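You operate a simulated robot arm through the tools that you are given. There is no shell and no other tool.

You are at the controls of a simulated robot arm. One attempt, no reset.

## Task
Put things in order on the top of the white table behind the tool trolley. At the end: the silver medium block stands where the blue bracket stood; the grommet tin stands where the silver medium block stood; the blue bracket is on the black chalk board; the orange stud cap from the top of the white table behind the tool trolley stands on top of the brown flat carton (marked "CAP"); whatever was shut is shut again. Leave all else as you found it, and nothing knocked over.

It is judged by the outcome, as a careful person would: the job done as asked, and still so three seconds after it is handed in. It fails if anything else is knocked over, pushed out of place, dropped, spilled or broken. Lids that push on must go on centred and level and be pressed home; caps that screw on are set level and turned clockwise until they are tight.

## Robot
A 6-joint arm with a two-finger parallel gripper, fixed in place. Base frame: the origin is at the foot of the arm, x ahead of it, y to its left, z up; the work surface is at about z = 0. Readings come in mm, degrees, newtons and seconds.
With the tool pointing down near the work surface it reaches from about 180 to 460 mm from the base axis. Its first joint turns from -70.0 to 70.0 degrees. Payload 1.9 kg.
The tool frame sits at the grasp point between the pads (the TCP): z along the fingers, y along the line on which they close. The tips reach 23 mm beyond it. Largest opening 94 mm; finger width 38, thickness 10; the body of the gripper, 54 by 96 mm, starts 39 mm behind the TCP.
Orientation is that of the tool frame in the base frame, as a unit quaternion [x, y, z, w]. With the fingers straight down and closing along the base's y, the tool's x points along the base's -x, its y along +y and its z along -z.

## Interface
- The arm moves only by the tool nudge_tool. Its argument "plan" is a list of rows, each a list of 3 entries, a list of its own where there are three numbers: the shift along the tool's x, y, z in mm, then the turn, a rotation vector about the tool's x, y, z in degrees, then the gripper command, from -1 (shut) to 1 (fully open), values between in proportion. In form: [[[dx, dy, dz], [wx, wy, wz], hand], ...]. A call has 1 to 20 rows; each row is the pose to reach, as a shift and turn from the pose commanded when the call began, along the tool's axes at that moment. A row lasts 0.2 s, in which the tool goes at most 50 mm and 8.6 degrees; a call with a longer step from one row to the next is refused whole, and so is a gripper value outside its range. Where a pose cannot be reached the arm comes as near as it can. A force on the tool above 40 N (or 10 N above the force at the start of the call, whichever is more), or a blocked arm, ends the call early, and 0.2 s more pass. The fingers move at their own pace (about 108 mm/s each) and stop on an object; they squeeze with about 26 N. The grip force told is the motor's: it shows also when the fingers shut on nothing. Time passes only in rows, and 0.2 s behind the last, so rows that repeat a pose let the fingers close. It gives the time, the measured TCP pose, the force on the tool (base axes), the opening and the grip force at its end, in the units of the frame above (readings bear some noise), with the torque about the TCP (base axes, N m) and any sound that the robot's microphone picked up, and new pictures: "show" is both (left out), scene, wrist or none.
- Cameras (640 x 400 px; columns grow to the right, rows downward): "scene" is fixed at [62.1, 318.4, 423.5]; the picture's right is [-0.70, -0.71, 0.00], its down [-0.42, 0.42, -0.80] and it looks along [0.57, -0.57, -0.60] (base axes); focal length 214 px, centre (320, 200). "wrist" rides on the gripper at [86, 16, -74] in the tool frame; the picture's right is [-0.18, 0.98, 0.00], its down [-0.58, -0.11, -0.81] and it looks along [-0.79, -0.15, 0.59] (tool axes); focal length 243 px, centre (320, 200).
- pixel_to_xyz(camera, pixels): there is no depth. For up to 12 entries [column, row, z] of the newest picture of that camera ("zoom" is the newest enlarged one), the place [x, y] in the base frame at which the ray of that pixel passes the height z, good to about 2 mm. No time passes.
- inspect(camera, box): a new picture of the part [left, top, right, bottom] of that camera's present view, enlarged. No time passes.
- sign_off(): hands the job in; it is judged then, once.

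Open the gripper and draw the arm clear of the work before you hand the job in, unless the task says otherwise.

The tools are called after "Request:" as a command line: name --argument value ..., lists and objects as JSON in quotes. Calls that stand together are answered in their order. nudge_tool: Moves the arm, as the interface text tells. Its arguments: {"type":"object","properties":{"plan":{"type":"array","items":{"type":"array"}},"show":{"type":"string","enum":["both","scene","wrist","none"]}},"required":["plan"]} The other tools are called the same way: pixel_to_xyz (camera, pixels) gives the place at which the rays of pixels pass given heights; inspect (camera, box) takes an enlarged picture of a part of a camera's view; sign_off () hands the job in.

At the start:

```text
t: 0.0
ee_pos: [357.4, -46.3, 255.2]
tool_rot: [0.001, 1.0, 0.0, 0.001]
ft_force: [-0.9, 0.9, -0.1]
moment: [0.01, -0.03, 0.02]
width: 94.2
grasp_force: 0.0
```

scene: 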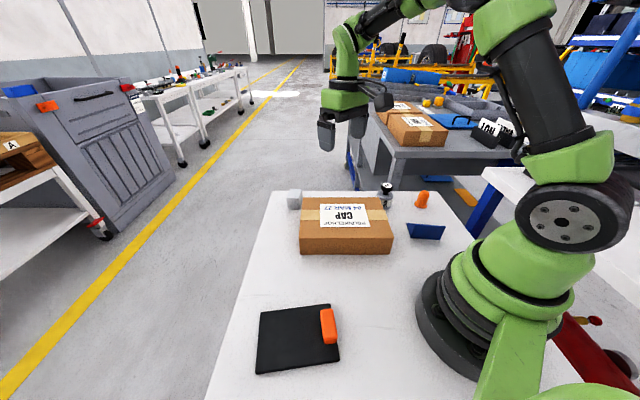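
wrist: 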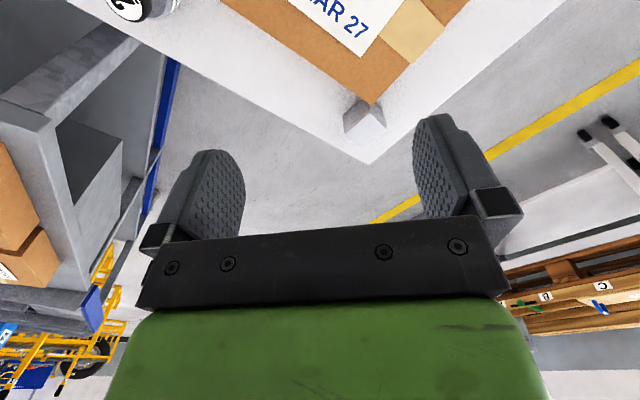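

I start by enlarging the scene picture: the table with the carton (345,225), the silver block (294,198), tin (386,190), orange cap (422,198), blue bracket (425,231), and black board with an orange thing (300,340).

Request:
inspect --camera "scene" --box '[270, 170, 480, 270]'

Request:
inspect --camera "scene" --box '[230, 280, 390, 390]'

```text
3.05 times, centred on (375, 220) of scene
```

zoom: 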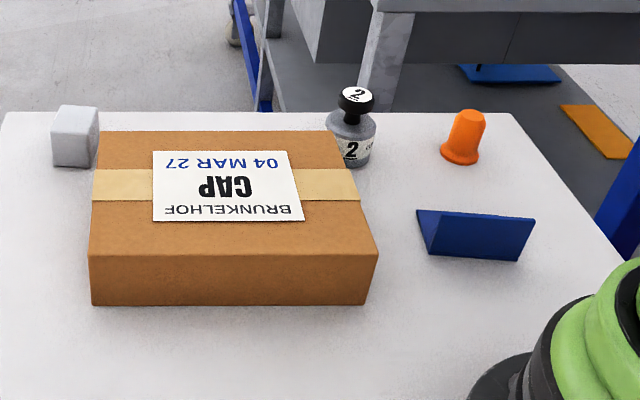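

```text
3.64 times, centred on (310, 335) of scene
```

zoom: 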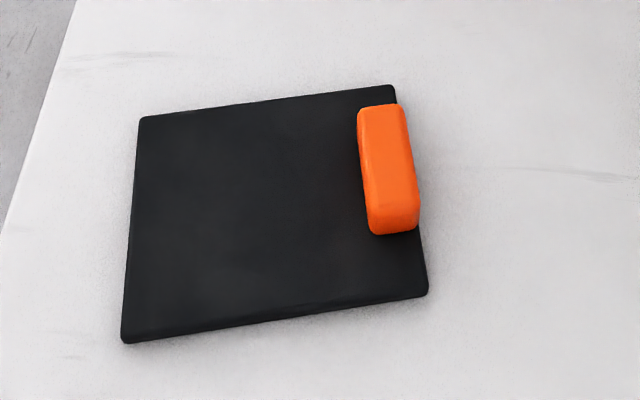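

I take a closer look at the tin (386,190) and the cap and bracket, and get base positions of the table objects from the scene picture.

Request:
inspect --camera "scene" --box '[360, 175, 450, 245]'

Request:
pixel_to_xyz --camera "scene" --pixels '[[287, 210, 0], [300, 211, 0], [287, 206, 0], [385, 207, 0], [420, 207, 0], [410, 238, 0], [441, 240, 0], [409, 224, 0], [300, 252, 0], [393, 252, 0], [271, 192, 0], [440, 192, 0]]'

Request:
pixel_to_xyz --camera "scene" --pixels '[[265, 312, 5], [328, 304, 5], [261, 373, 5], [336, 358, 5], [301, 235, 50], [391, 235, 50], [304, 198, 50], [378, 198, 50], [320, 310, 20], [333, 308, 20], [324, 342, 20], [335, 340, 20]]'

Request:
inspect --camera "wrist" --box '[100, 0, 480, 180]'

```text
5.71 times, centred on (405, 210) of scene
```

zoom: 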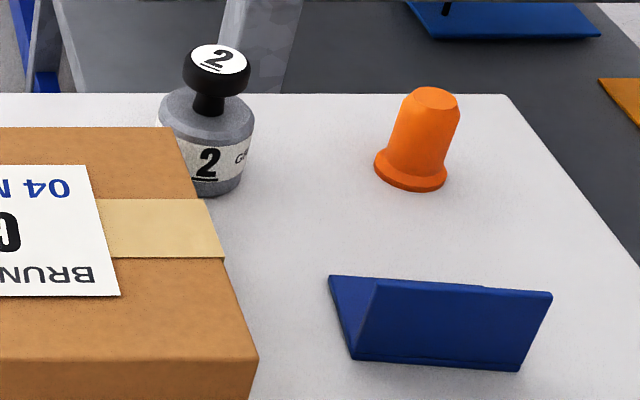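

```text
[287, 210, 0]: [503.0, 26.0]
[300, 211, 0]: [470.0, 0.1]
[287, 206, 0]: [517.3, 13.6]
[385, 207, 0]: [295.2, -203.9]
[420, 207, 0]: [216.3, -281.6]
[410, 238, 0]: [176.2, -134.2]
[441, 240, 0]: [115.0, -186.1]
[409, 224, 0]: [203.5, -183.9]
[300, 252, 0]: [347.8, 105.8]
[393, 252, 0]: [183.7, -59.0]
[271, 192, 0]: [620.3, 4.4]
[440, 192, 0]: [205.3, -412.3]
```

```text
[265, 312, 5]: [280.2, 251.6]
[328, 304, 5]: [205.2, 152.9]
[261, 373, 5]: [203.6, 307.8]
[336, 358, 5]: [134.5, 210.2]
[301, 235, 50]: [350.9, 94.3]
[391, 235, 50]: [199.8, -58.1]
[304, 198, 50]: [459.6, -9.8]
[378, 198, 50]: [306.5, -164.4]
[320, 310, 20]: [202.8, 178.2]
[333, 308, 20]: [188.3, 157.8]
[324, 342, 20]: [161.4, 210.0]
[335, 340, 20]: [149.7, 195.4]
```

```text
1.68 times, centred on (290, 90) of wrist
```

zoom: 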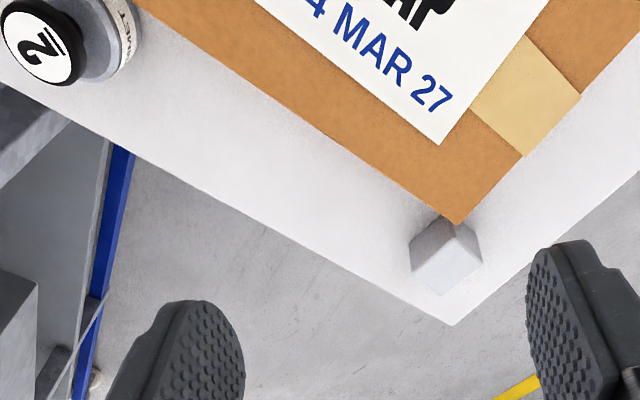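

The silver block sits near the table corner, about 500 mm out, so I need a more exact pose. I enlarge it in the wrist view around (365,120) and the tin at (130,10).

Request:
inspect --camera "wrist" --box '[320, 80, 410, 170]'

Request:
inspect --camera "scene" --box '[270, 180, 320, 230]'

```text
4.44 times, centred on (365, 125) of wrist
```

zoom: 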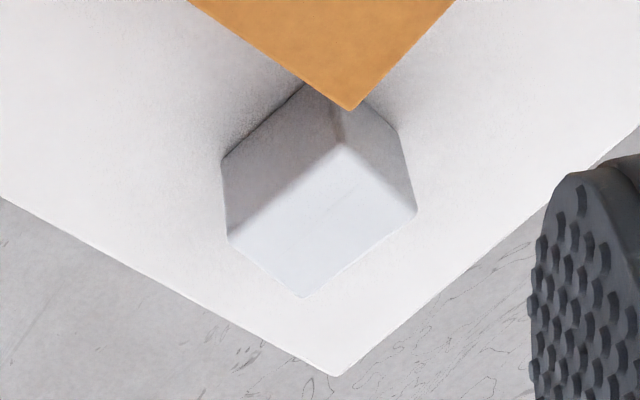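

```text
8.00 times, centred on (295, 205) of scene
```

zoom: 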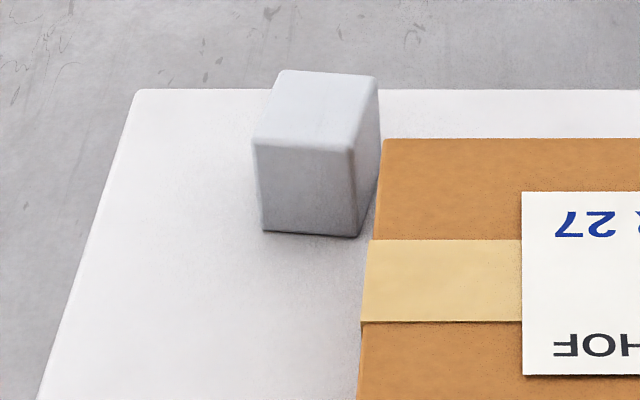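

Now I turn these corner pixels (wrist top corners at (370,112),(387,128),(361,147),(345,133), scene bottom corners at (288,209),(300,210)) into positions at several heights to fix the block's size and place.

Request:
pixel_to_xyz --camera "wrist" --pixels '[[370.2, 112.2, 40], [386.8, 127.7, 40], [361.2, 146.8, 40], [344.7, 133.3, 40], [342.9, 115.5, 0], [383.0, 110.4, 0], [370.2, 112.2, 50], [386.8, 127.7, 50], [361.2, 146.8, 50], [344.7, 133.3, 50], [372, 104, 60], [365, 163, 0]]'

Request:
pixel_to_xyz --camera "scene" --pixels '[[287.9, 208.9, 0], [299.9, 209.6, 0], [286.9, 197.75, 40], [299, 199, 40], [290.25, 188.9, 40], [302.1, 189.75, 40], [286.9, 197.75, 50], [299, 199, 50], [290.25, 188.9, 50], [302.1, 189.75, 50]]'

```text
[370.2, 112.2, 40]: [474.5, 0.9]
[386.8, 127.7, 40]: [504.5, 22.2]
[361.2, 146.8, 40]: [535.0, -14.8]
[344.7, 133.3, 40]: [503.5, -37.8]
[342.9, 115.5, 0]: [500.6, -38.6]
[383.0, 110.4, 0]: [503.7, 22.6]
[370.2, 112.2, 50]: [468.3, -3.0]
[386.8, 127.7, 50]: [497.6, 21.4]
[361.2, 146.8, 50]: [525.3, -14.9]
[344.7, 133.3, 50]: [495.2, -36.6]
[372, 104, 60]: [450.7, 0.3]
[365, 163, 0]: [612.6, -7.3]
```

```text
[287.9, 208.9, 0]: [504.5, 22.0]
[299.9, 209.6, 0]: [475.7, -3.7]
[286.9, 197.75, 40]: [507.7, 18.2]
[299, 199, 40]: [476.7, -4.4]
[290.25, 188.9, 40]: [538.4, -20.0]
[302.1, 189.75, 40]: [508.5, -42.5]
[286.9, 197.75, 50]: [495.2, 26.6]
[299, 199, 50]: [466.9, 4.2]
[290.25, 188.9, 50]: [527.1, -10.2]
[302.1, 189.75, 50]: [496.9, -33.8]
```

The block is about 38 × 47 × 44 mm, centred near (503,-8), with the carton's corner close by. Before planning the grasps I swing the tool back and yaw it 45° so the wrist camera looks at the tin, cap and bracket.

Request:
nudge_tool --plan '[[[26, -2, 4], [0, 0, 7.5], 1], [[52, -5, 8], [0, 0, 15], 1], [[79, -7, 12], [0, 0, 22.5], 1], [[105, -9, 16], [0, 0, 30], 1], [[131, -12, 21], [0, 0, 37.5], 1], [[157, -14, 25], [0, 0, 45], 1], [[157, -14, 25], [0, 0, 45], 1]]'

```text
t: 1.6
ee_pos: [198.3, -60.4, 231.9]
tool_rot: [0.383, 0.924, 0.0, 0.0]
ft_force: [-0.7, 0.0, 0.0]
moment: [-0.02, 0.0, 0.02]
width: 94.1
grasp_force: 0.0
```

scene: 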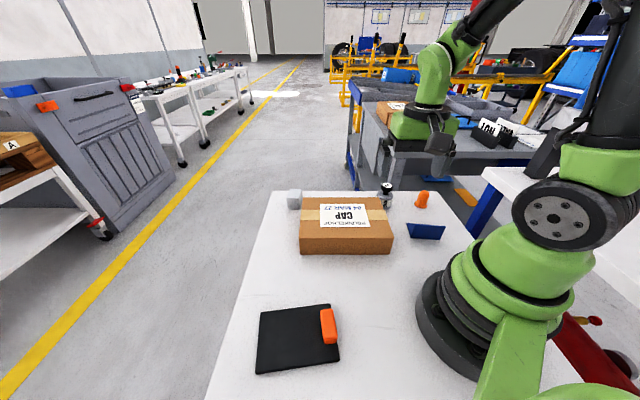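
wrist: 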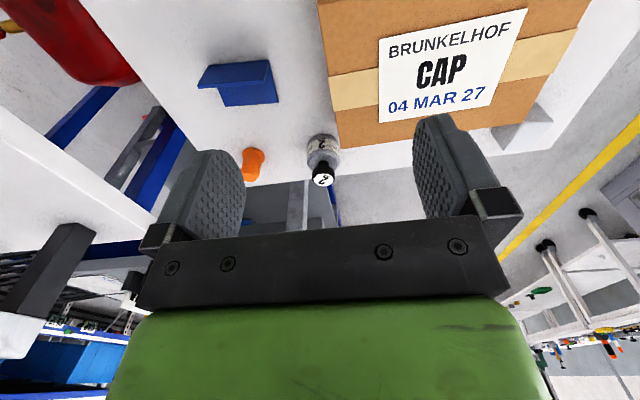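

The wrist now shows the bracket at (240,82), cap (252,165), tin (322,160) and carton. I enlarge each.

Request:
inspect --camera "wrist" --box '[190, 45, 290, 115]'

Request:
inspect --camera "wrist" --box '[230, 120, 350, 195]'

```text
5.71 times, centred on (240, 80) of wrist
```

zoom: 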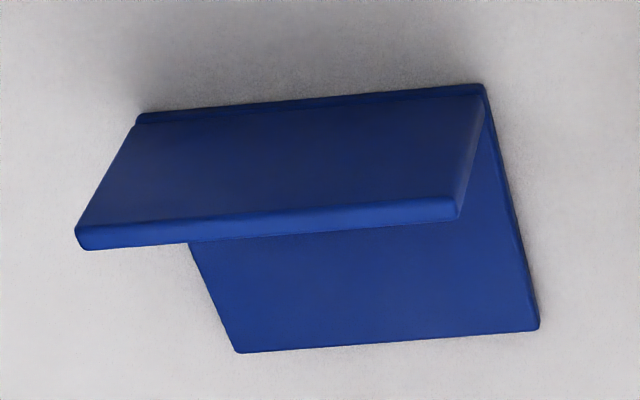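

```text
5.33 times, centred on (290, 158) of wrist
```

zoom: 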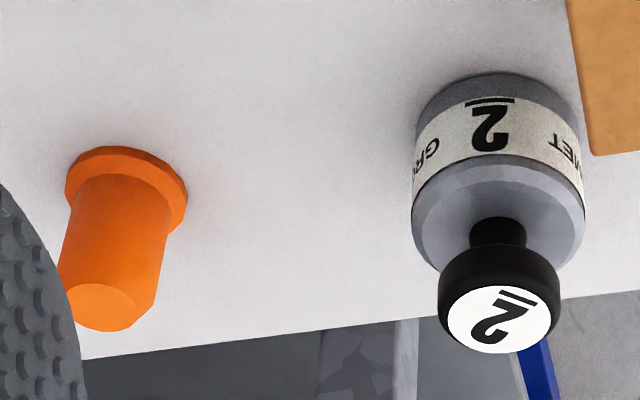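

I turn the bracket's corner pixels (base plate (208.5,65.6),(268.9,60),(278.4,101.9),(225.6,106.4); top edge (197.6,84.9),(264.5,80.5)) into positions.

Request:
pixel_to_xyz --camera "wrist" --pixels '[[208.5, 65.6, 3], [268.9, 60.0, 3], [278.4, 101.9, 3], [225.6, 106.4, 3], [197.6, 84.9, 45], [264.5, 80.5, 45], [197.6, 84.9, 55], [264.5, 80.5, 55], [198.8, 88.4, 50], [264.2, 83.2, 50]]'

Request:
pixel_to_xyz --camera "scene" --pixels '[[410.25, 237.7, 0], [440.0, 239.8, 0], [406.75, 223.1, 3], [415.2, 222.3, 45], [445.6, 224.4, 45], [415.2, 222.3, 55], [445.6, 224.4, 55]]'

```text
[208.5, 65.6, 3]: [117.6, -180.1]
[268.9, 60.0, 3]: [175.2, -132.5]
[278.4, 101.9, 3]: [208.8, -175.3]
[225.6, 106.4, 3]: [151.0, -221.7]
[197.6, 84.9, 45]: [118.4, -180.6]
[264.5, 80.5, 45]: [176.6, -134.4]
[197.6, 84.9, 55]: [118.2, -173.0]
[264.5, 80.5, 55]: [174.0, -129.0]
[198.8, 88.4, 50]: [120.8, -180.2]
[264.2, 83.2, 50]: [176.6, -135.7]
```

```text
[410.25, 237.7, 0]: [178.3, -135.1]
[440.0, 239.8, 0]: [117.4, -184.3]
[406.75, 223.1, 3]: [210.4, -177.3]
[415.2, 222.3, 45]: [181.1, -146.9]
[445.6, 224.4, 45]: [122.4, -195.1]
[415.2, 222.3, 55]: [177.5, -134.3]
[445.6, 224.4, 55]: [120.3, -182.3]
```

Bracket footprint is about 76 × 54 × 50 mm, centred near (164,-179), long side at azimuth ~38.5°. Next I triangulate the tin (knob top scene (387,185), wrist (324.5,180)), the cap (base scene (421,205), wrist (253,156)) and the board corners.

Request:
pixel_to_xyz --camera "wrist" --pixels '[[324.5, 180.3, 60], [324.5, 180.3, 70], [324.5, 180.3, 80], [323.8, 134.2, 0], [307.5, 150, 0], [338.8, 150, 0], [253.4, 156.1, 2], [248.7, 177.7, 40], [248.7, 177.7, 50], [242.2, 156, 2], [265.3, 157, 2]]'

Request:
pixel_to_xyz --camera "scene" --pixels '[[387.0, 185.1, 60], [387.0, 185.1, 70], [387.0, 185.1, 80], [386.6, 209.1, 0], [420.9, 204.7, 2], [425.3, 192, 40], [425.3, 192, 50], [260, 312.5, 5], [330.05, 303.4, 5], [339.7, 361.1, 5], [255.6, 374.3, 5]]'

```text
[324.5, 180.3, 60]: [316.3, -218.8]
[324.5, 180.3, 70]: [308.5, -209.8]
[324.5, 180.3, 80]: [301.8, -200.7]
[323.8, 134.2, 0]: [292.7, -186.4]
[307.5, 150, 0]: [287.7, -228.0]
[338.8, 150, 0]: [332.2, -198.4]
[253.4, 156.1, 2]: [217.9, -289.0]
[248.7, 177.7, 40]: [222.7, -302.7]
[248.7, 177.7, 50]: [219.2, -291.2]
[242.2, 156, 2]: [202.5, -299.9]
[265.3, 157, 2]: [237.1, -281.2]
```

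```text
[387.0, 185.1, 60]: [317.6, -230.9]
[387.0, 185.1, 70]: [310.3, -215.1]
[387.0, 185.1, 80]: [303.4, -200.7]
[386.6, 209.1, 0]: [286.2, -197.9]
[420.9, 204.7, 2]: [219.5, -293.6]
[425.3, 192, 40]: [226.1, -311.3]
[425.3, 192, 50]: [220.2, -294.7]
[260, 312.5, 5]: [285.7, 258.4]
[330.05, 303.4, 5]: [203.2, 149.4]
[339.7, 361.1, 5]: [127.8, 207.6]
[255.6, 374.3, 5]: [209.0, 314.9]
```

All objects are measured: tin axis ≈ (304.5,-205), 77 mm tall; cap ≈ (219,-292), ~51 mm tall; board centre ≈ (206,232). I go above the bracket's upright plate (149.5,-161), turning so the fingers close across it, and narrow the opening.

Request:
nudge_tool --plan '[[[-3, -10, 8], [0, 0, -7.6], 1], [[-6, -20, 16], [0, 0, -15.2], 1], [[-10, -29, 25], [0, 0, -22.8], 0.6], [[-13, -39, 33], [0, 0, -30.4], 0.4], [[-16, -49, 41], [0, 0, -38], 0.2], [[-19, -59, 49], [0, 0, -45.6], 0], [[-22, -68, 57], [0, 0, -53.2], 0], [[-26, -78, 65], [0, 0, -60.8], 0], [[-29, -88, 74], [0, 0, -68.4], 0], [[-32, -98, 82], [0, 0, -76], 0], [[-35.1, -107.3, 90], [0, 0, -83.5], 0], [[-35.1, -107.3, 90], [0, 0, -83.5], 0]]'

```text
t: 4.2
ee_pos: [148.5, -162.8, 139.9]
tool_rot: [-0.33, 0.944, 0.0, 0.0]
ft_force: [-0.6, 0.6, 0.5]
moment: [-0.01, 0.02, -0.01]
width: 47.1
grasp_force: 0.1
```

scene: 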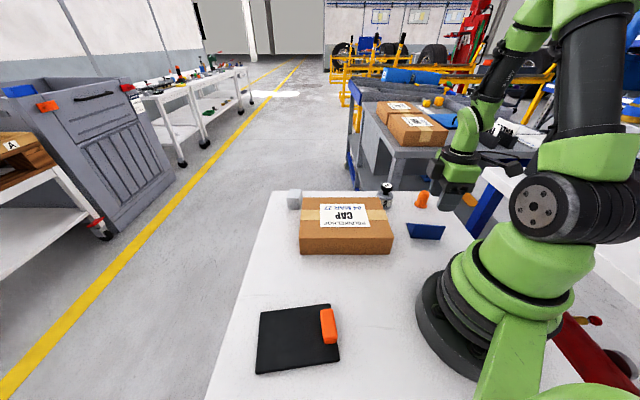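
wrist: 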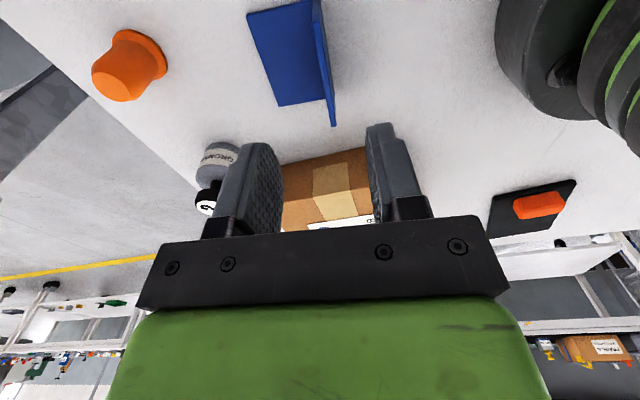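

The plate's top edge runs from about (318,10) to (335,125) in the wrist view; I zoom in to centre the fingers on it exactly.

Request:
inspect --camera "wrist" --box '[230, 0, 400, 140]'

```text
2.86 times, centred on (315, 70) of wrist
```

zoom: 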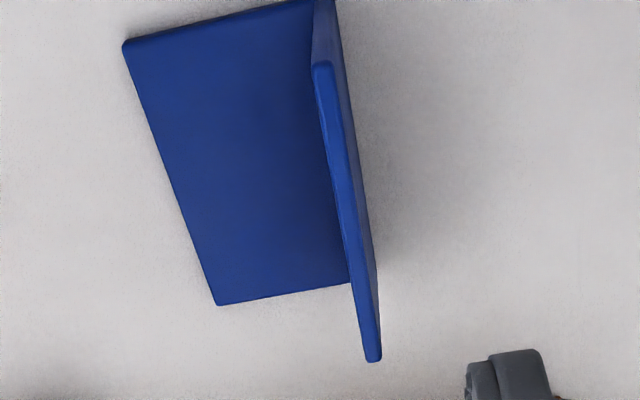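

I take positions of the plate's top centre line ends and base-plate corners from this zoom.

Request:
pixel_to_xyz --camera "zoom" --pixels '[[321.5, 66, 50], [373, 358, 50], [315, 66, 50], [330, 66, 50], [365, 358, 50], [381, 358, 50], [124, 43, 3], [218, 305, 3], [352, 284, 4]]'

```text
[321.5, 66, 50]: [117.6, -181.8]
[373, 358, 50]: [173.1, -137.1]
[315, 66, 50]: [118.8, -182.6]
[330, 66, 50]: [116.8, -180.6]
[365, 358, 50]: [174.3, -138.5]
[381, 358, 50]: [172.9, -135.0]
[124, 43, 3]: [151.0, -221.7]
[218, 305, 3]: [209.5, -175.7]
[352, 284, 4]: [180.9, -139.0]
```

The plate centre line is (117.6,-181.8)–(173.1,-137.1), so it lies 4.5 mm to the tool's +y. I shift, descend to z≈33 and close on it.

Request:
nudge_tool --plan '[[[0, 4.5, 0], [0, 0, 0], 0], [[0, 4.5, 30], [0, 0, 0], 0], [[0, 4.5, 60], [0, 0, 0], 0], [[0, 4.5, 90], [0, 0, 0], 0], [[0, 4.5, 107], [0, 0, 0], 0], [[0, 4.5, 107], [0, 0, 0], 0], [[0, 4.5, 107], [0, 0, 0], -1], [[0, 4.5, 107], [0, 0, 0], -1], [[0, 4.5, 107], [0, 0, 0], -1]]'

```text
t: 6.2
ee_pos: [145.9, -154.9, 33.5]
tool_rot: [-0.329, 0.944, 0.001, -0.001]
ft_force: [0.0, -0.4, -0.3]
moment: [0.03, 0.03, -0.02]
width: 5.0
grasp_force: 26.5
```

scene: 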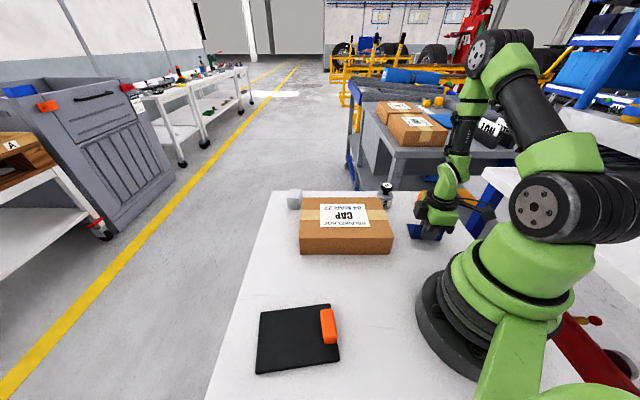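
wrist: 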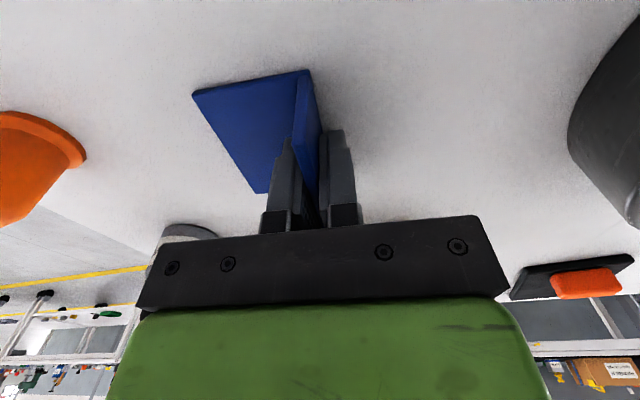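

The fingers hold the plate (width 5.0, grip 26.5). I lift straight up to z≈150 and check the hold.

Request:
nudge_tool --plan '[[[0, 0, -10], [0, 0, 0], -1], [[0, 0, -40], [0, 0, 0], -1], [[0, 0, -80], [0, 0, 0], -1], [[0, 0, -117], [0, 0, 0], -1], [[0, 0, -117], [0, 0, 0], -1]]'

```text
t: 7.4
ee_pos: [147.2, -152.7, 148.8]
tool_rot: [-0.329, 0.944, 0.0, 0.0]
ft_force: [0.9, -0.3, -2.5]
moment: [0.05, 0.0, -0.01]
width: 5.0
grasp_force: 25.8
```

scene: 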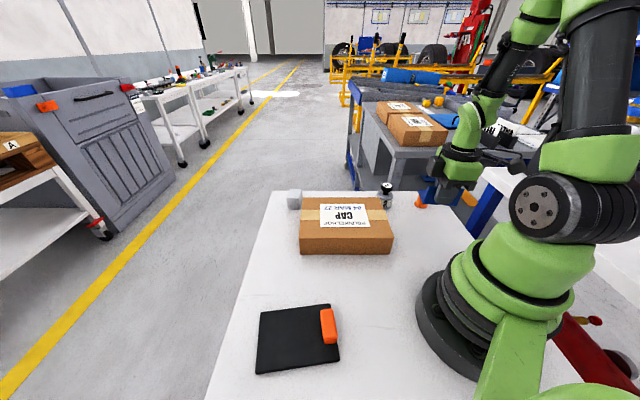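
wrist: 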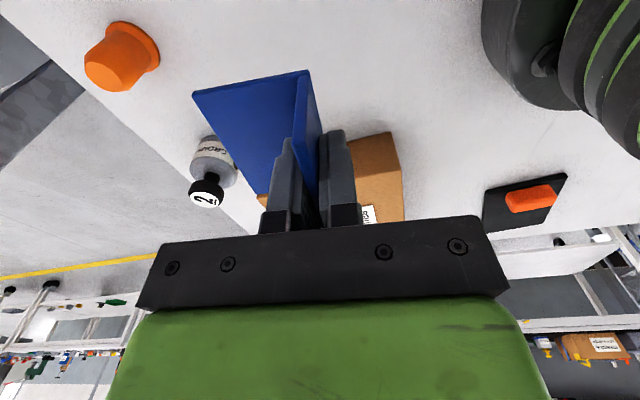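

The bracket hangs securely in the hand. The readings of y differ by a few mm from what I commanded, so I hold still a moment to see how noisy the pose reading is.

Request:
nudge_tool --plan '[[[0, 0, 0], [0, 0, 0], -1]]' --show "none"

Request:
nudge_tool --plan '[[[0, 0, 0], [0, 0, 0], -1]]' --show "none"

Request:
nudge_tool --plan '[[[0, 0, 0], [0, 0, 0], -1]]' --show "none"

```text
t: 7.8
ee_pos: [147.5, -153.9, 148.5]
tool_rot: [-0.329, 0.944, 0.0, 0.0]
ft_force: [-0.7, -0.8, -2.2]
moment: [-0.01, 0.02, 0.01]
width: 4.9
grasp_force: 26.5
```

```text
t: 8.2
ee_pos: [145.3, -154.2, 149.0]
tool_rot: [-0.33, 0.944, 0.0, -0.001]
ft_force: [0.4, 0.0, -2.2]
moment: [-0.02, 0.0, -0.02]
width: 4.7
grasp_force: 25.6
```

```text
t: 8.6
ee_pos: [146.8, -153.3, 148.8]
tool_rot: [-0.329, 0.944, 0.0, 0.0]
ft_force: [-0.6, -0.3, -1.0]
moment: [0.02, 0.01, 0.0]
width: 4.9
grasp_force: 26.0
```

Noise is about ±1 mm; the true position averages (146.7,-153.5,148.8). I carry the bracket at this height in an arc over the carton's near corner to above the board, turning 14.5° so its long side follows the board's.

Request:
nudge_tool --plan '[[[-38.4, 8.7, -2], [0, 0, 0], -1], [[-76.8, 17.4, -2], [0, 0, 0], -1], [[-115.3, 26, -2], [0, 0, 0], -1], [[-153.7, 34.7, -2], [0, 0, 0], -1], [[-192.1, 43.4, -2], [0, 0, 0], -1], [[-207.3, 79.1, -2], [0, 0, -2.1], -1], [[-222.4, 114.8, -2], [0, 0, -4.1], -1], [[-237.6, 150.5, -2], [0, 0, -6.2], -1], [[-252.8, 186.1, -2], [0, 0, -8.3], -1], [[-268, 221.8, -2], [0, 0, -10.4], -1], [[-283.1, 257.5, -2], [0, 0, -12.4], -1], [[-298.3, 293.2, -2], [0, 0, -14.5], -1], [[-298.3, 293.2, -2], [0, 0, -14.5], -1]]'

```text
t: 11.4
ee_pos: [198.6, 259.4, 149.9]
tool_rot: [-0.446, 0.895, 0.001, 0.0]
ft_force: [-0.3, -0.8, -3.6]
moment: [-0.01, 0.02, 0.01]
width: 5.3
grasp_force: 26.0
```

scene: 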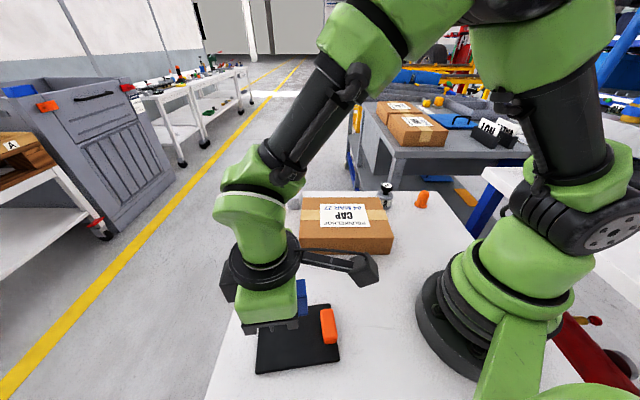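
wrist: 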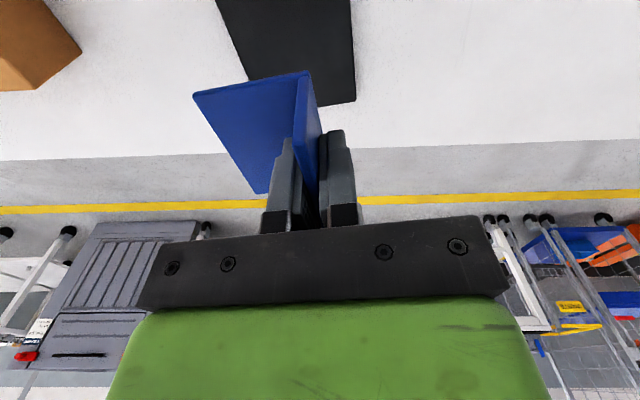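

The bracket is over the board; I check where the board's visible edges (far-right corner at (355,101), left edge through (215,0)) lie relative to the hand.

Request:
inspect --camera "wrist" --box '[180, 0, 380, 125]'

Request:
pixel_to_xyz --camera "wrist" --pixels '[[355, 101, 5], [350, 2, 5], [217, 2, 5], [246, 82, 5]]'

Request:
nudge_tool --plan '[[[0, 0, 0], [0, 0, 0], -1]]' --show "none"

Request:
nudge_tool --plan '[[[0, 0, 0], [0, 0, 0], -1]]' --show "none"

```text
3.20 times, centred on (280, 62) of wrist
```

zoom: 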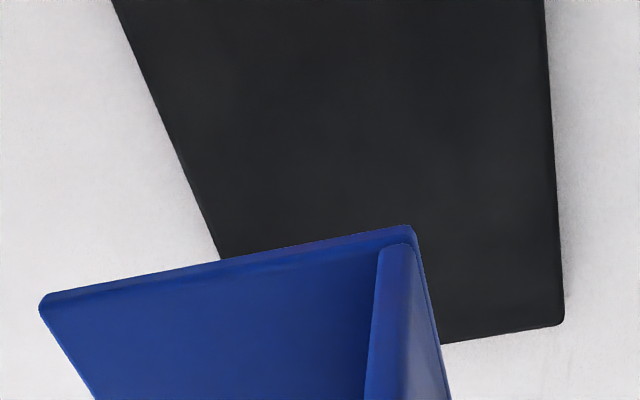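

```text
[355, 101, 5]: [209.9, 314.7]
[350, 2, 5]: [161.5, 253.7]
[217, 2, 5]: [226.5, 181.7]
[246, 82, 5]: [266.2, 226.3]
```

```text
t: 11.8
ee_pos: [198.1, 258.1, 149.9]
tool_rot: [-0.446, 0.895, 0.0, 0.0]
ft_force: [-0.8, 0.3, -1.7]
moment: [0.01, 0.04, 0.05]
width: 5.0
grasp_force: 25.5
```

```text
t: 12.2
ee_pos: [200.0, 257.9, 150.2]
tool_rot: [-0.446, 0.895, 0.0, 0.0]
ft_force: [-0.8, 0.1, -1.9]
moment: [0.0, 0.01, 0.01]
width: 4.6
grasp_force: 26.5
```

All inside the board: bracket footprint will have ≥15 mm to every edge and the eraser. I descend to about 12 mm above the table and then feel downward in small steps.

Request:
nudge_tool --plan '[[[0, 0, 30], [0, 0, 0], -1], [[0, 0, 60], [0, 0, 0], -1], [[0, 0, 90], [0, 0, 0], -1], [[0, 0, 105], [0, 0, 0], -1], [[0, 0, 105], [0, 0, 0], -1]]'

```text
t: 13.4
ee_pos: [197.4, 258.3, 46.9]
tool_rot: [-0.446, 0.895, 0.0, 0.0]
ft_force: [0.3, -0.2, -2.1]
moment: [0.03, 0.02, 0.02]
width: 4.6
grasp_force: 25.7
```

scene: 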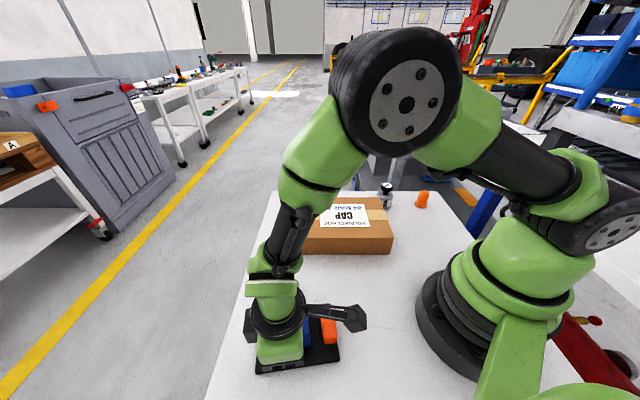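
wrist: 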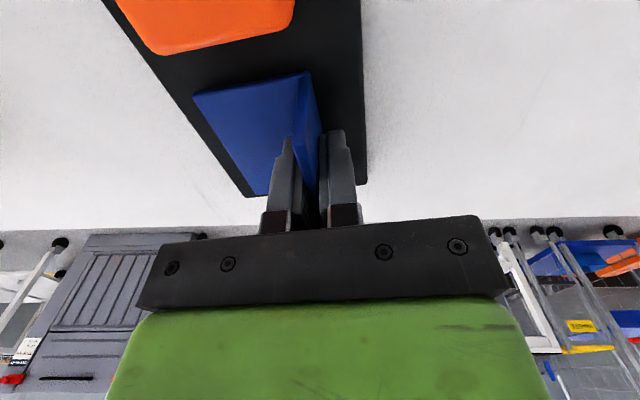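

Clear of the eraser (orange, top) with the bracket inside the black board. I lower in 2 mm steps and watch the vertical force.

Request:
nudge_tool --plan '[[[0, 0, 2], [0, 0, 0], -1], [[0, 0, 4], [0, 0, 0], -1], [[0, 0, 5], [0, 0, 0], -1], [[0, 0, 5], [0, 0, 0], -1]]' --show "none"

Request:
nudge_tool --plan '[[[0, 0, 1], [0, 0, 0], -1], [[0, 0, 1], [0, 0, 0], -1]]' --show "none"

Request:
nudge_tool --plan '[[[0, 0, 1], [0, 0, 0], -1], [[0, 0, 1], [0, 0, 0], -1]]' --show "wrist"

```text
t: 14.4
ee_pos: [197.0, 258.2, 42.1]
tool_rot: [-0.447, 0.895, 0.0, 0.001]
ft_force: [-1.2, -1.0, 1.0]
moment: [-0.05, 0.08, -0.04]
width: 4.9
grasp_force: 26.0
```

```text
t: 15.0
ee_pos: [197.0, 258.6, 41.9]
tool_rot: [-0.445, 0.895, 0.0, 0.001]
ft_force: [0.4, -4.0, 16.3]
moment: [-0.27, -0.11, -0.12]
width: 5.0
grasp_force: 26.0
```

```text
t: 15.6
ee_pos: [198.2, 259.0, 40.6]
tool_rot: [-0.446, 0.895, 0.001, 0.003]
ft_force: [-1.7, 2.7, 17.2]
moment: [-0.08, -0.19, -0.07]
width: 4.9
grasp_force: 26.0
```

wrist: 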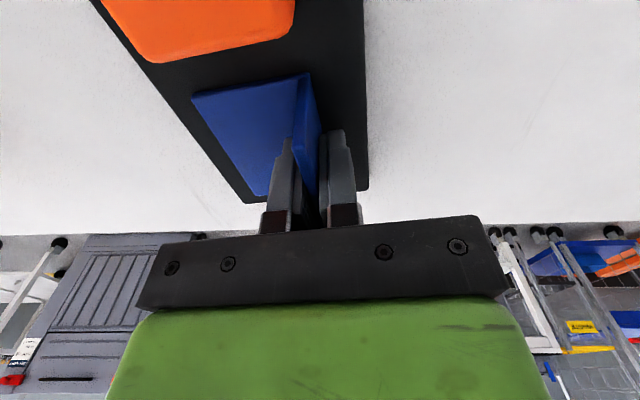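

Contact is felt (about 17 N up), so the bracket sits on the board. I ease 1 mm up to relieve the press, open slightly and then draw straight up.

Request:
nudge_tool --plan '[[[0, 0, -1.2], [0, 0, 0], -1], [[0, 0, -1.2], [0, 0, 0], -0.9], [[0, 0, -1.2], [0, 0, 0], -0.75], [[0, 0, -1.2], [0, 0, 0], -0.55], [[0, 0, -1.2], [0, 0, 0], -0.5], [[0, 0, -15], [0, 0, 0], -0.5], [[0, 0, -40], [0, 0, 0], -0.5], [[0, 0, -80], [0, 0, 0], -0.5], [[0, 0, -115], [0, 0, 0], -0.5], [[0, 0, -115], [0, 0, 0], -0.5]]'

```text
t: 17.8
ee_pos: [200.1, 256.4, 155.0]
tool_rot: [-0.446, 0.895, 0.0, 0.0]
ft_force: [-1.0, -0.2, -0.6]
moment: [-0.01, -0.01, -0.04]
width: 23.8
grasp_force: 0.2
```

scene: 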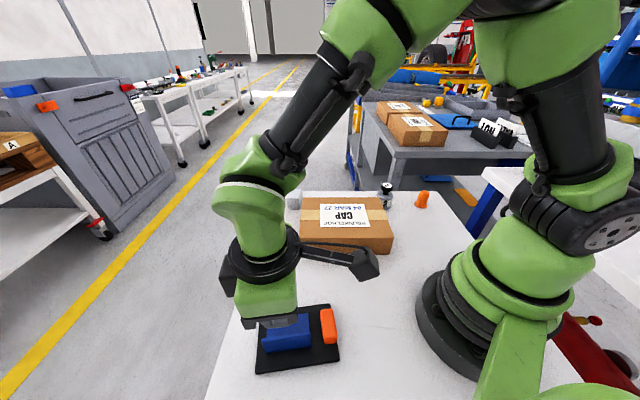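
wrist: 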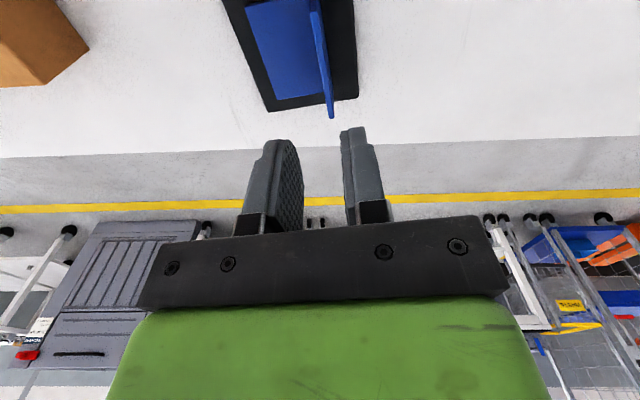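

The bracket now stands on the board, clear of the eraser. Next I go up and over to near the silver block, yawing so the fingers will close across its 38 mm width, opening the hand on the way.

Request:
nudge_tool --plan '[[[4.3, -21.2, -5], [0, 0, 7.5], -0.5], [[8.7, -42.4, -10], [0, 0, 15], -0.5], [[13, -63.6, -15], [0, 0, 22.5], -0.5], [[17.4, -84.8, -20], [0, 0, 30], 0], [[21.7, -106, -25], [0, 0, 37.5], 0.4], [[26, -127.2, -25], [0, 0, 45], 0.4], [[30.4, -148.4, -25], [0, 0, 52.5], 0.4], [[34.7, -169.6, -25], [0, 0, 60], 0.4], [[39.1, -190.8, -25], [0, 0, 67.5], 0.4], [[43.4, -212, -25], [0, 0, 75], 0.4], [[47.8, -233.2, -25], [0, 0, 82.5], 0.4], [[52.1, -254.4, -25], [0, 0, 90], 0.4], [[56.4, -275.6, -25], [0, 0, 97.5], 0.4], [[60.8, -296.8, -25], [0, 0, 105], 0.4], [[60.8, -296.8, -25], [0, 0, 105], 0.4]]'

```text
t: 21.0
ee_pos: [397.0, 30.7, 183.6]
tool_rot: [0.439, 0.898, 0.0, 0.0]
ft_force: [0.6, 0.2, -0.7]
moment: [0.0, -0.02, 0.03]
width: 65.7
grasp_force: 0.1
```

scene: 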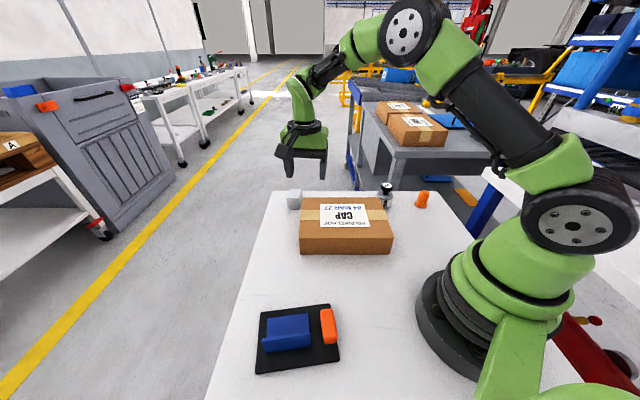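
wrist: 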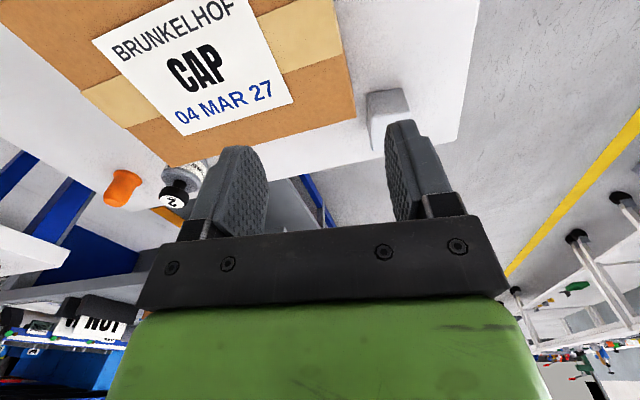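

The block is visible at (388,112) beside the right finger; I zoom to measure its orientation and its gap to the carton corner, and check the bracket on the board in the scene.

Request:
inspect --camera "wrist" --box '[320, 60, 480, 160]'

Request:
inspect --camera "scene" --box '[240, 290, 360, 385]'

```text
4.00 times, centred on (400, 110) of wrist
```

zoom: 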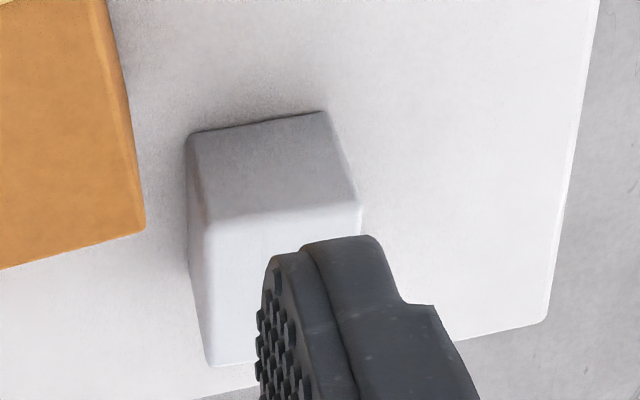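

```text
4.21 times, centred on (300, 338) of scene
```

zoom: 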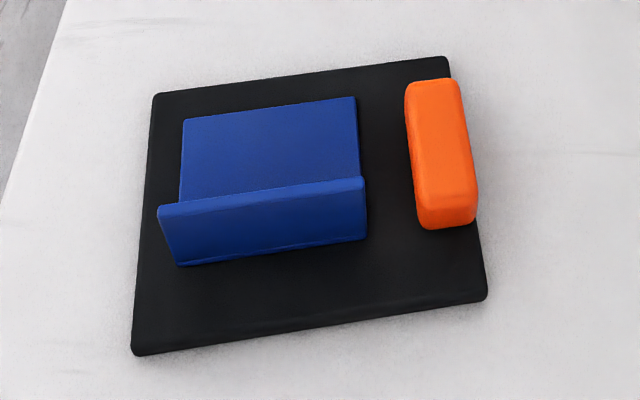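

The bracket sits flat inside the board. From the wrist picture I convert the block's near bottom corners (367.5,93.8),(401.3,88) and top corners (370.8,115.5),(410,111.8),(372.5,151.3), and the carton corner (356,117).

Request:
pixel_to_xyz --camera "wrist" --pixels '[[367.5, 93.75, 0], [401.25, 88, 0], [370.75, 115.5, 44], [410, 111.75, 44], [372.5, 151.25, 44], [356.5, 117, 60], [346.5, 60, 60], [320, 126, 60], [457, 140, 0], [470, 60, 0]]'

Request:
nudge_tool --plan '[[[0, 0, 0], [0, 0, 0], 0.4]]' --show "none"

Request:
nudge_tool --plan '[[[0, 0, 0], [0, 0, 0], 0.4]]' --show "none"

Request:
nudge_tool --plan '[[[0, 0, 0], [0, 0, 0], 0.4]]' --show "none"

```text
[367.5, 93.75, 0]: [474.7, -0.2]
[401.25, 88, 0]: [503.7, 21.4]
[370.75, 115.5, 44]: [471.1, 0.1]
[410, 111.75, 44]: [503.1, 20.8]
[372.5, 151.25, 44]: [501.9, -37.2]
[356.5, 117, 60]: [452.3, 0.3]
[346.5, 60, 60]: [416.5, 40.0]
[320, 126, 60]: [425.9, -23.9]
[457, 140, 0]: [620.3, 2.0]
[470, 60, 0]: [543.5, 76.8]
```

```text
t: 21.4
ee_pos: [397.6, 30.2, 184.2]
tool_rot: [0.439, 0.898, 0.0, 0.0]
ft_force: [0.7, -0.3, -0.1]
moment: [-0.01, 0.0, 0.01]
width: 65.8
grasp_force: 0.0
```

```text
t: 21.8
ee_pos: [398.8, 30.9, 184.2]
tool_rot: [0.439, 0.899, 0.0, 0.0]
ft_force: [0.7, 0.9, 0.1]
moment: [0.0, -0.01, 0.02]
width: 65.9
grasp_force: 0.2
```

```text
t: 22.2
ee_pos: [398.0, 31.2, 184.0]
tool_rot: [0.439, 0.899, 0.0, 0.0]
ft_force: [-0.3, -1.1, -0.3]
moment: [0.01, -0.01, -0.01]
width: 65.6
grasp_force: 0.1
```

The block is centred at (502.8,-8), faces at azimuths ~36.5° and -53°; carton corner at (452,0). I now test in the air whether the arm reaches there with a 15° outward tilt, keeping about 140 mm above the table.

Request:
nudge_tool --plan '[[[-19, 11.8, 8], [0, -5, 0.5], 0.4], [[-38, 23.5, 16], [0, -10, 1], 0.4], [[-57, 35.3, 24], [0, -15, 1], 0.4], [[-76, 47, 32], [0, -15, 1], 0.4], [[-95.1, 58.8, 40], [0, -15, 1], 0.4], [[-95.1, 58.8, 40], [0, -15, 1], 0.4], [[-95.1, 58.8, 40], [0, -15, 1], 0.4]]'

```text
t: 23.8
ee_pos: [487.7, -7.7, 140.7]
tool_rot: [0.442, 0.887, -0.056, 0.117]
ft_force: [-0.4, 0.6, 0.4]
moment: [-0.01, 0.02, 0.0]
width: 66.0
grasp_force: 0.1
out of reach, approached as far as the arm can: row 5, 6, 7
```

scene: 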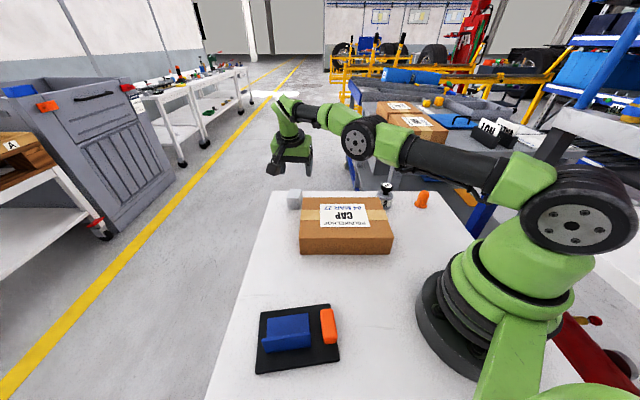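
wrist: 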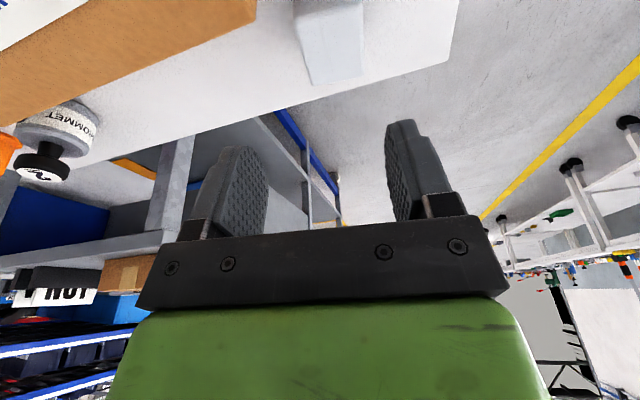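

The arm stretched nearly straight and stopped at (487.7,-7.7,140.7), 15 mm short; lower down the reach should grow. I go down to z≈100 (still above block and carton) and see.

Request:
nudge_tool --plan '[[[5.2, 0, 19.3], [0, 0, 0], 0.4], [[10.35, 0, 38.6], [0, 0, 0], 0.4], [[10.35, 0, 38.6], [0, 0, 0], 0.4], [[10.35, 0, 38.6], [0, 0, 0], 0.4]]'

```text
t: 24.8
ee_pos: [487.8, -8.1, 98.0]
tool_rot: [0.443, 0.887, -0.057, 0.118]
ft_force: [-0.2, 0.2, 0.0]
moment: [0.0, 0.0, 0.01]
width: 66.0
grasp_force: 0.1
```

scene: 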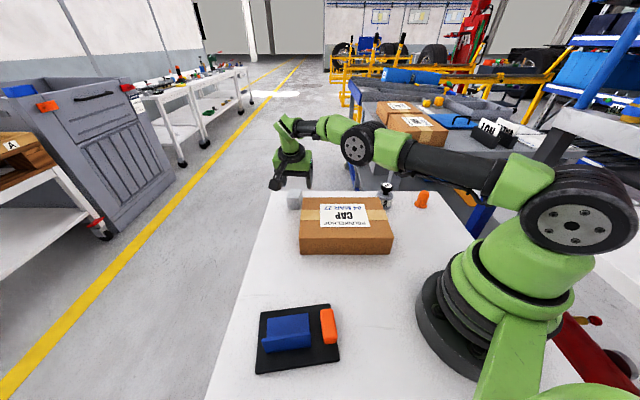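
wrist: 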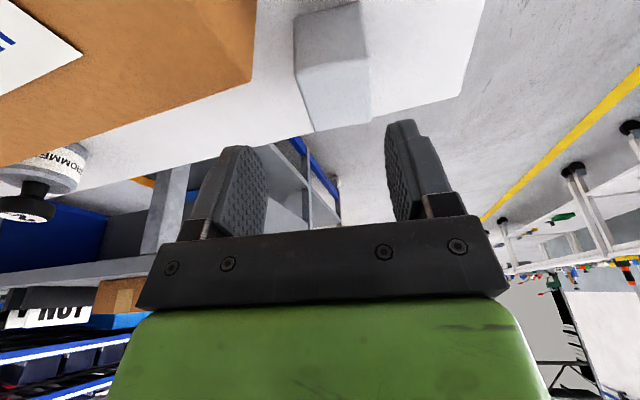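

That pose is reachable now (no warning). I try moving 15 mm outward along x to get over the block's centre, staying at z≈98.

Request:
nudge_tool --plan '[[[-4.4, 6, 1.2], [0, 0, 0], 0.4], [[-8.7, 12, 2.3], [0, 0, 0], 0.4], [[-8.7, 12, 2.3], [0, 0, 0], 0.4], [[-8.7, 12, 2.3], [0, 0, 0], 0.4]]'

```text
t: 25.8
ee_pos: [487.4, -6.2, 101.2]
tool_rot: [0.443, 0.887, -0.057, 0.118]
ft_force: [0.1, -0.7, 0.0]
moment: [-0.02, 0.0, -0.02]
width: 65.5
grasp_force: 0.0
out of reach, approached as far as the arm can: row 1, 2, 3, 4
```

scene: 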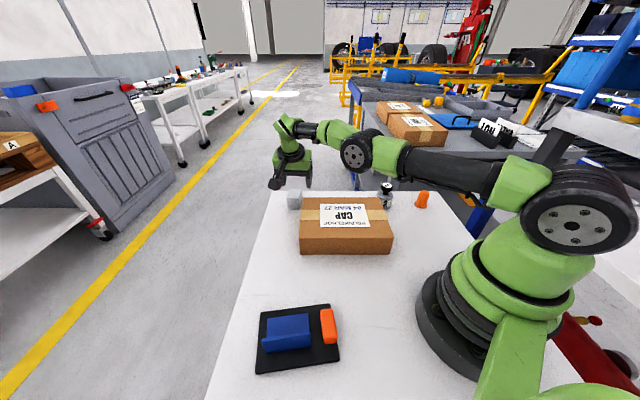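
wrist: 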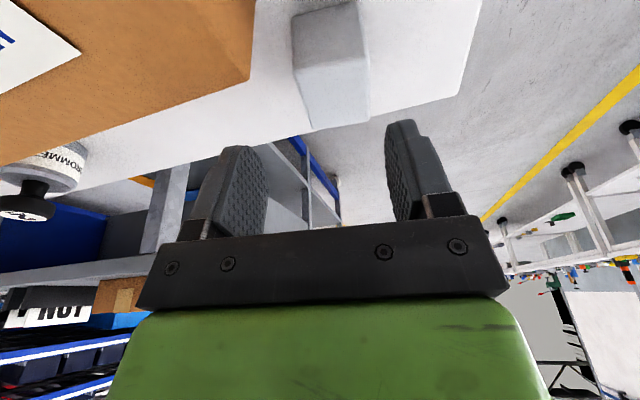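

At this yaw the reach tops out ~487 mm. The other grip (tool facing azimuth +37°, closing across the 47 mm width) gains more from tilting, so I back off, rise and take the tilt out first.

Request:
nudge_tool --plan '[[[8, -14, -30], [0, 0, 0], 0.4], [[18, -32, -60], [0, 5, 0], 0.4], [[33.5, -57.9, -91.9], [0, 10, 0], 0.4], [[33.5, -57.9, -91.9], [0, 15.4, 0], 0.4], [[33.5, -57.9, -91.9], [0, 15.4, 0], 0.4]]' --show "none"

Request:
nudge_tool --plan '[[[0, 0, 0], [0, 0, -7.5], 0.4], [[0, 0, 0], [0, 0, -15], 0.4], [[0, 0, 0], [0, 0, -22.5], 0.4], [[0, 0, 0], [0, 0, -30], 0.4], [[0, 0, 0], [0, 0, -37.5], 0.4], [[0, 0, 0], [0, 0, -45], 0.4], [[0, 0, 0], [0, 0, -52.5], 0.4], [[0, 0, 0], [0, 0, -60], 0.4], [[0, 0, 0], [0, 0, -67.5], 0.4], [[0, 0, 0], [0, 0, -75], 0.4], [[0, 0, 0], [0, 0, -82.5], 0.4], [[0, 0, 0], [0, 0, -90], 0.4], [[0, 0, 0], [0, 0, -90], 0.4]]'

Request:
pixel_to_xyz --camera "scene" --pixels '[[566, 320, 0], [590, 345, 0], [635, 385, 0], [480, 185, 0]]'

```text
t: 27.0
ee_pos: [452.4, 6.3, 189.7]
tool_rot: [0.446, 0.895, 0.003, -0.004]
ft_force: [-0.1, -0.4, -0.2]
moment: [0.01, 0.0, -0.03]
width: 65.8
grasp_force: 0.2
out of reach, approached as far as the arm can: row 1, 2, 3, 4, 5
```

```text
t: 29.8
ee_pos: [452.5, 5.5, 193.2]
tool_rot: [-0.318, 0.948, 0.004, 0.001]
ft_force: [0.0, -0.3, 0.0]
moment: [-0.03, -0.02, 0.01]
width: 65.6
grasp_force: 0.1
```

scene: 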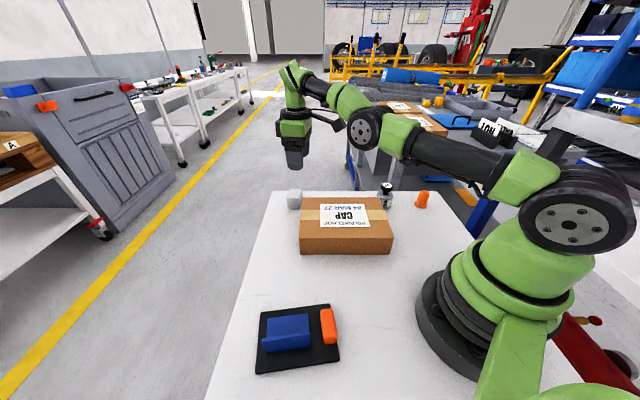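
wrist: 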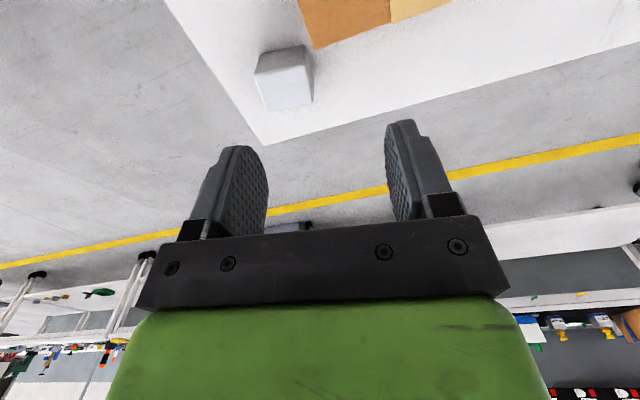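

```text
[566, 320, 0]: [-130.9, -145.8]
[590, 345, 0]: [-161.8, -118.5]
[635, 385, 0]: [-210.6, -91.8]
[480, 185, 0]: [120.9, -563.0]
```

Now at (452.5,5.5,193) facing azimuth 37°, with the block at (285,75) in the wrist view. I tilt 20° outward and move toward (495,-14,105), still above everything, to test reach.

Request:
nudge_tool --plan '[[[0, 0, 10], [0.2, -5, 0], 0.4], [[-4, -8, 25], [0.4, -10, 0], 0.4], [[-9, -17, 42], [0.4, -15, 0], 0.4], [[-15, -28, 60], [0.4, -20, 0], 0.4], [[-22, -41.1, 78], [0.4, -20, 0], 0.4], [[-22, -41.1, 88], [0.4, -20, 0], 0.4], [[-22, -41.1, 88], [0.4, -20, 0], 0.4]]'

```text
t: 31.4
ee_pos: [504.8, -13.0, 103.8]
tool_rot: [-0.312, 0.934, 0.055, 0.166]
ft_force: [0.0, 0.1, 0.7]
moment: [-0.02, -0.01, -0.03]
width: 65.8
grasp_force: 0.0
out of reach, approached as far as the arm can: row 1, 2, 3, 4, 5, 6, 7
```

scene: 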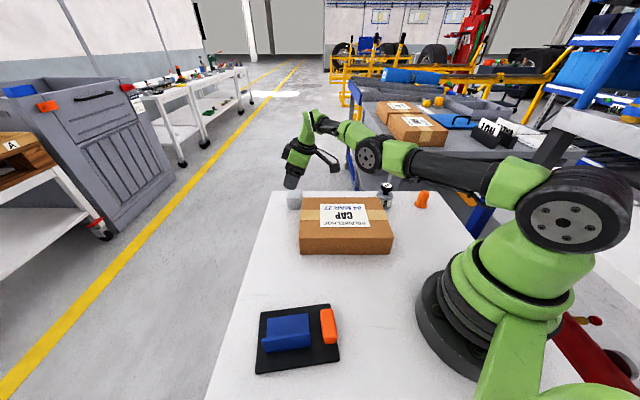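
wrist: 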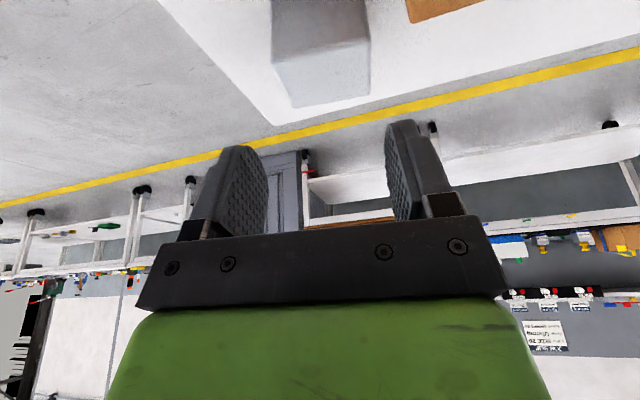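

The reading is (504.8,-13,103.8), tilted 20° — farther out than I asked, so reach suffices with this tilt. I hold for a few rows to see whether the arm settles and what it takes as its commanded pose.

Request:
nudge_tool --plan '[[[0, 0, 0], [0, 0, 0], 0.4], [[0, 0, 0], [0, 0, 0], 0.4], [[0, 0, 0], [0, 0, 0], 0.4], [[0, 0, 0], [0, 0, 0], 0.4]]' --show "none"

Request:
nudge_tool --plan '[[[0, 0, 0], [0, 0, 0], 0.4], [[0, 0, 0], [0, 0, 0], 0.4]]' --show "none"

```text
t: 32.4
ee_pos: [504.8, -13.7, 103.4]
tool_rot: [-0.312, 0.934, 0.056, 0.167]
ft_force: [-0.7, 0.7, -0.2]
moment: [0.0, -0.02, -0.04]
width: 65.7
grasp_force: 0.2
```

```text
t: 33.0
ee_pos: [503.1, -12.9, 103.4]
tool_rot: [-0.312, 0.934, 0.055, 0.166]
ft_force: [0.0, 0.0, 1.1]
moment: [-0.01, 0.0, 0.0]
width: 65.8
grasp_force: 0.1
```

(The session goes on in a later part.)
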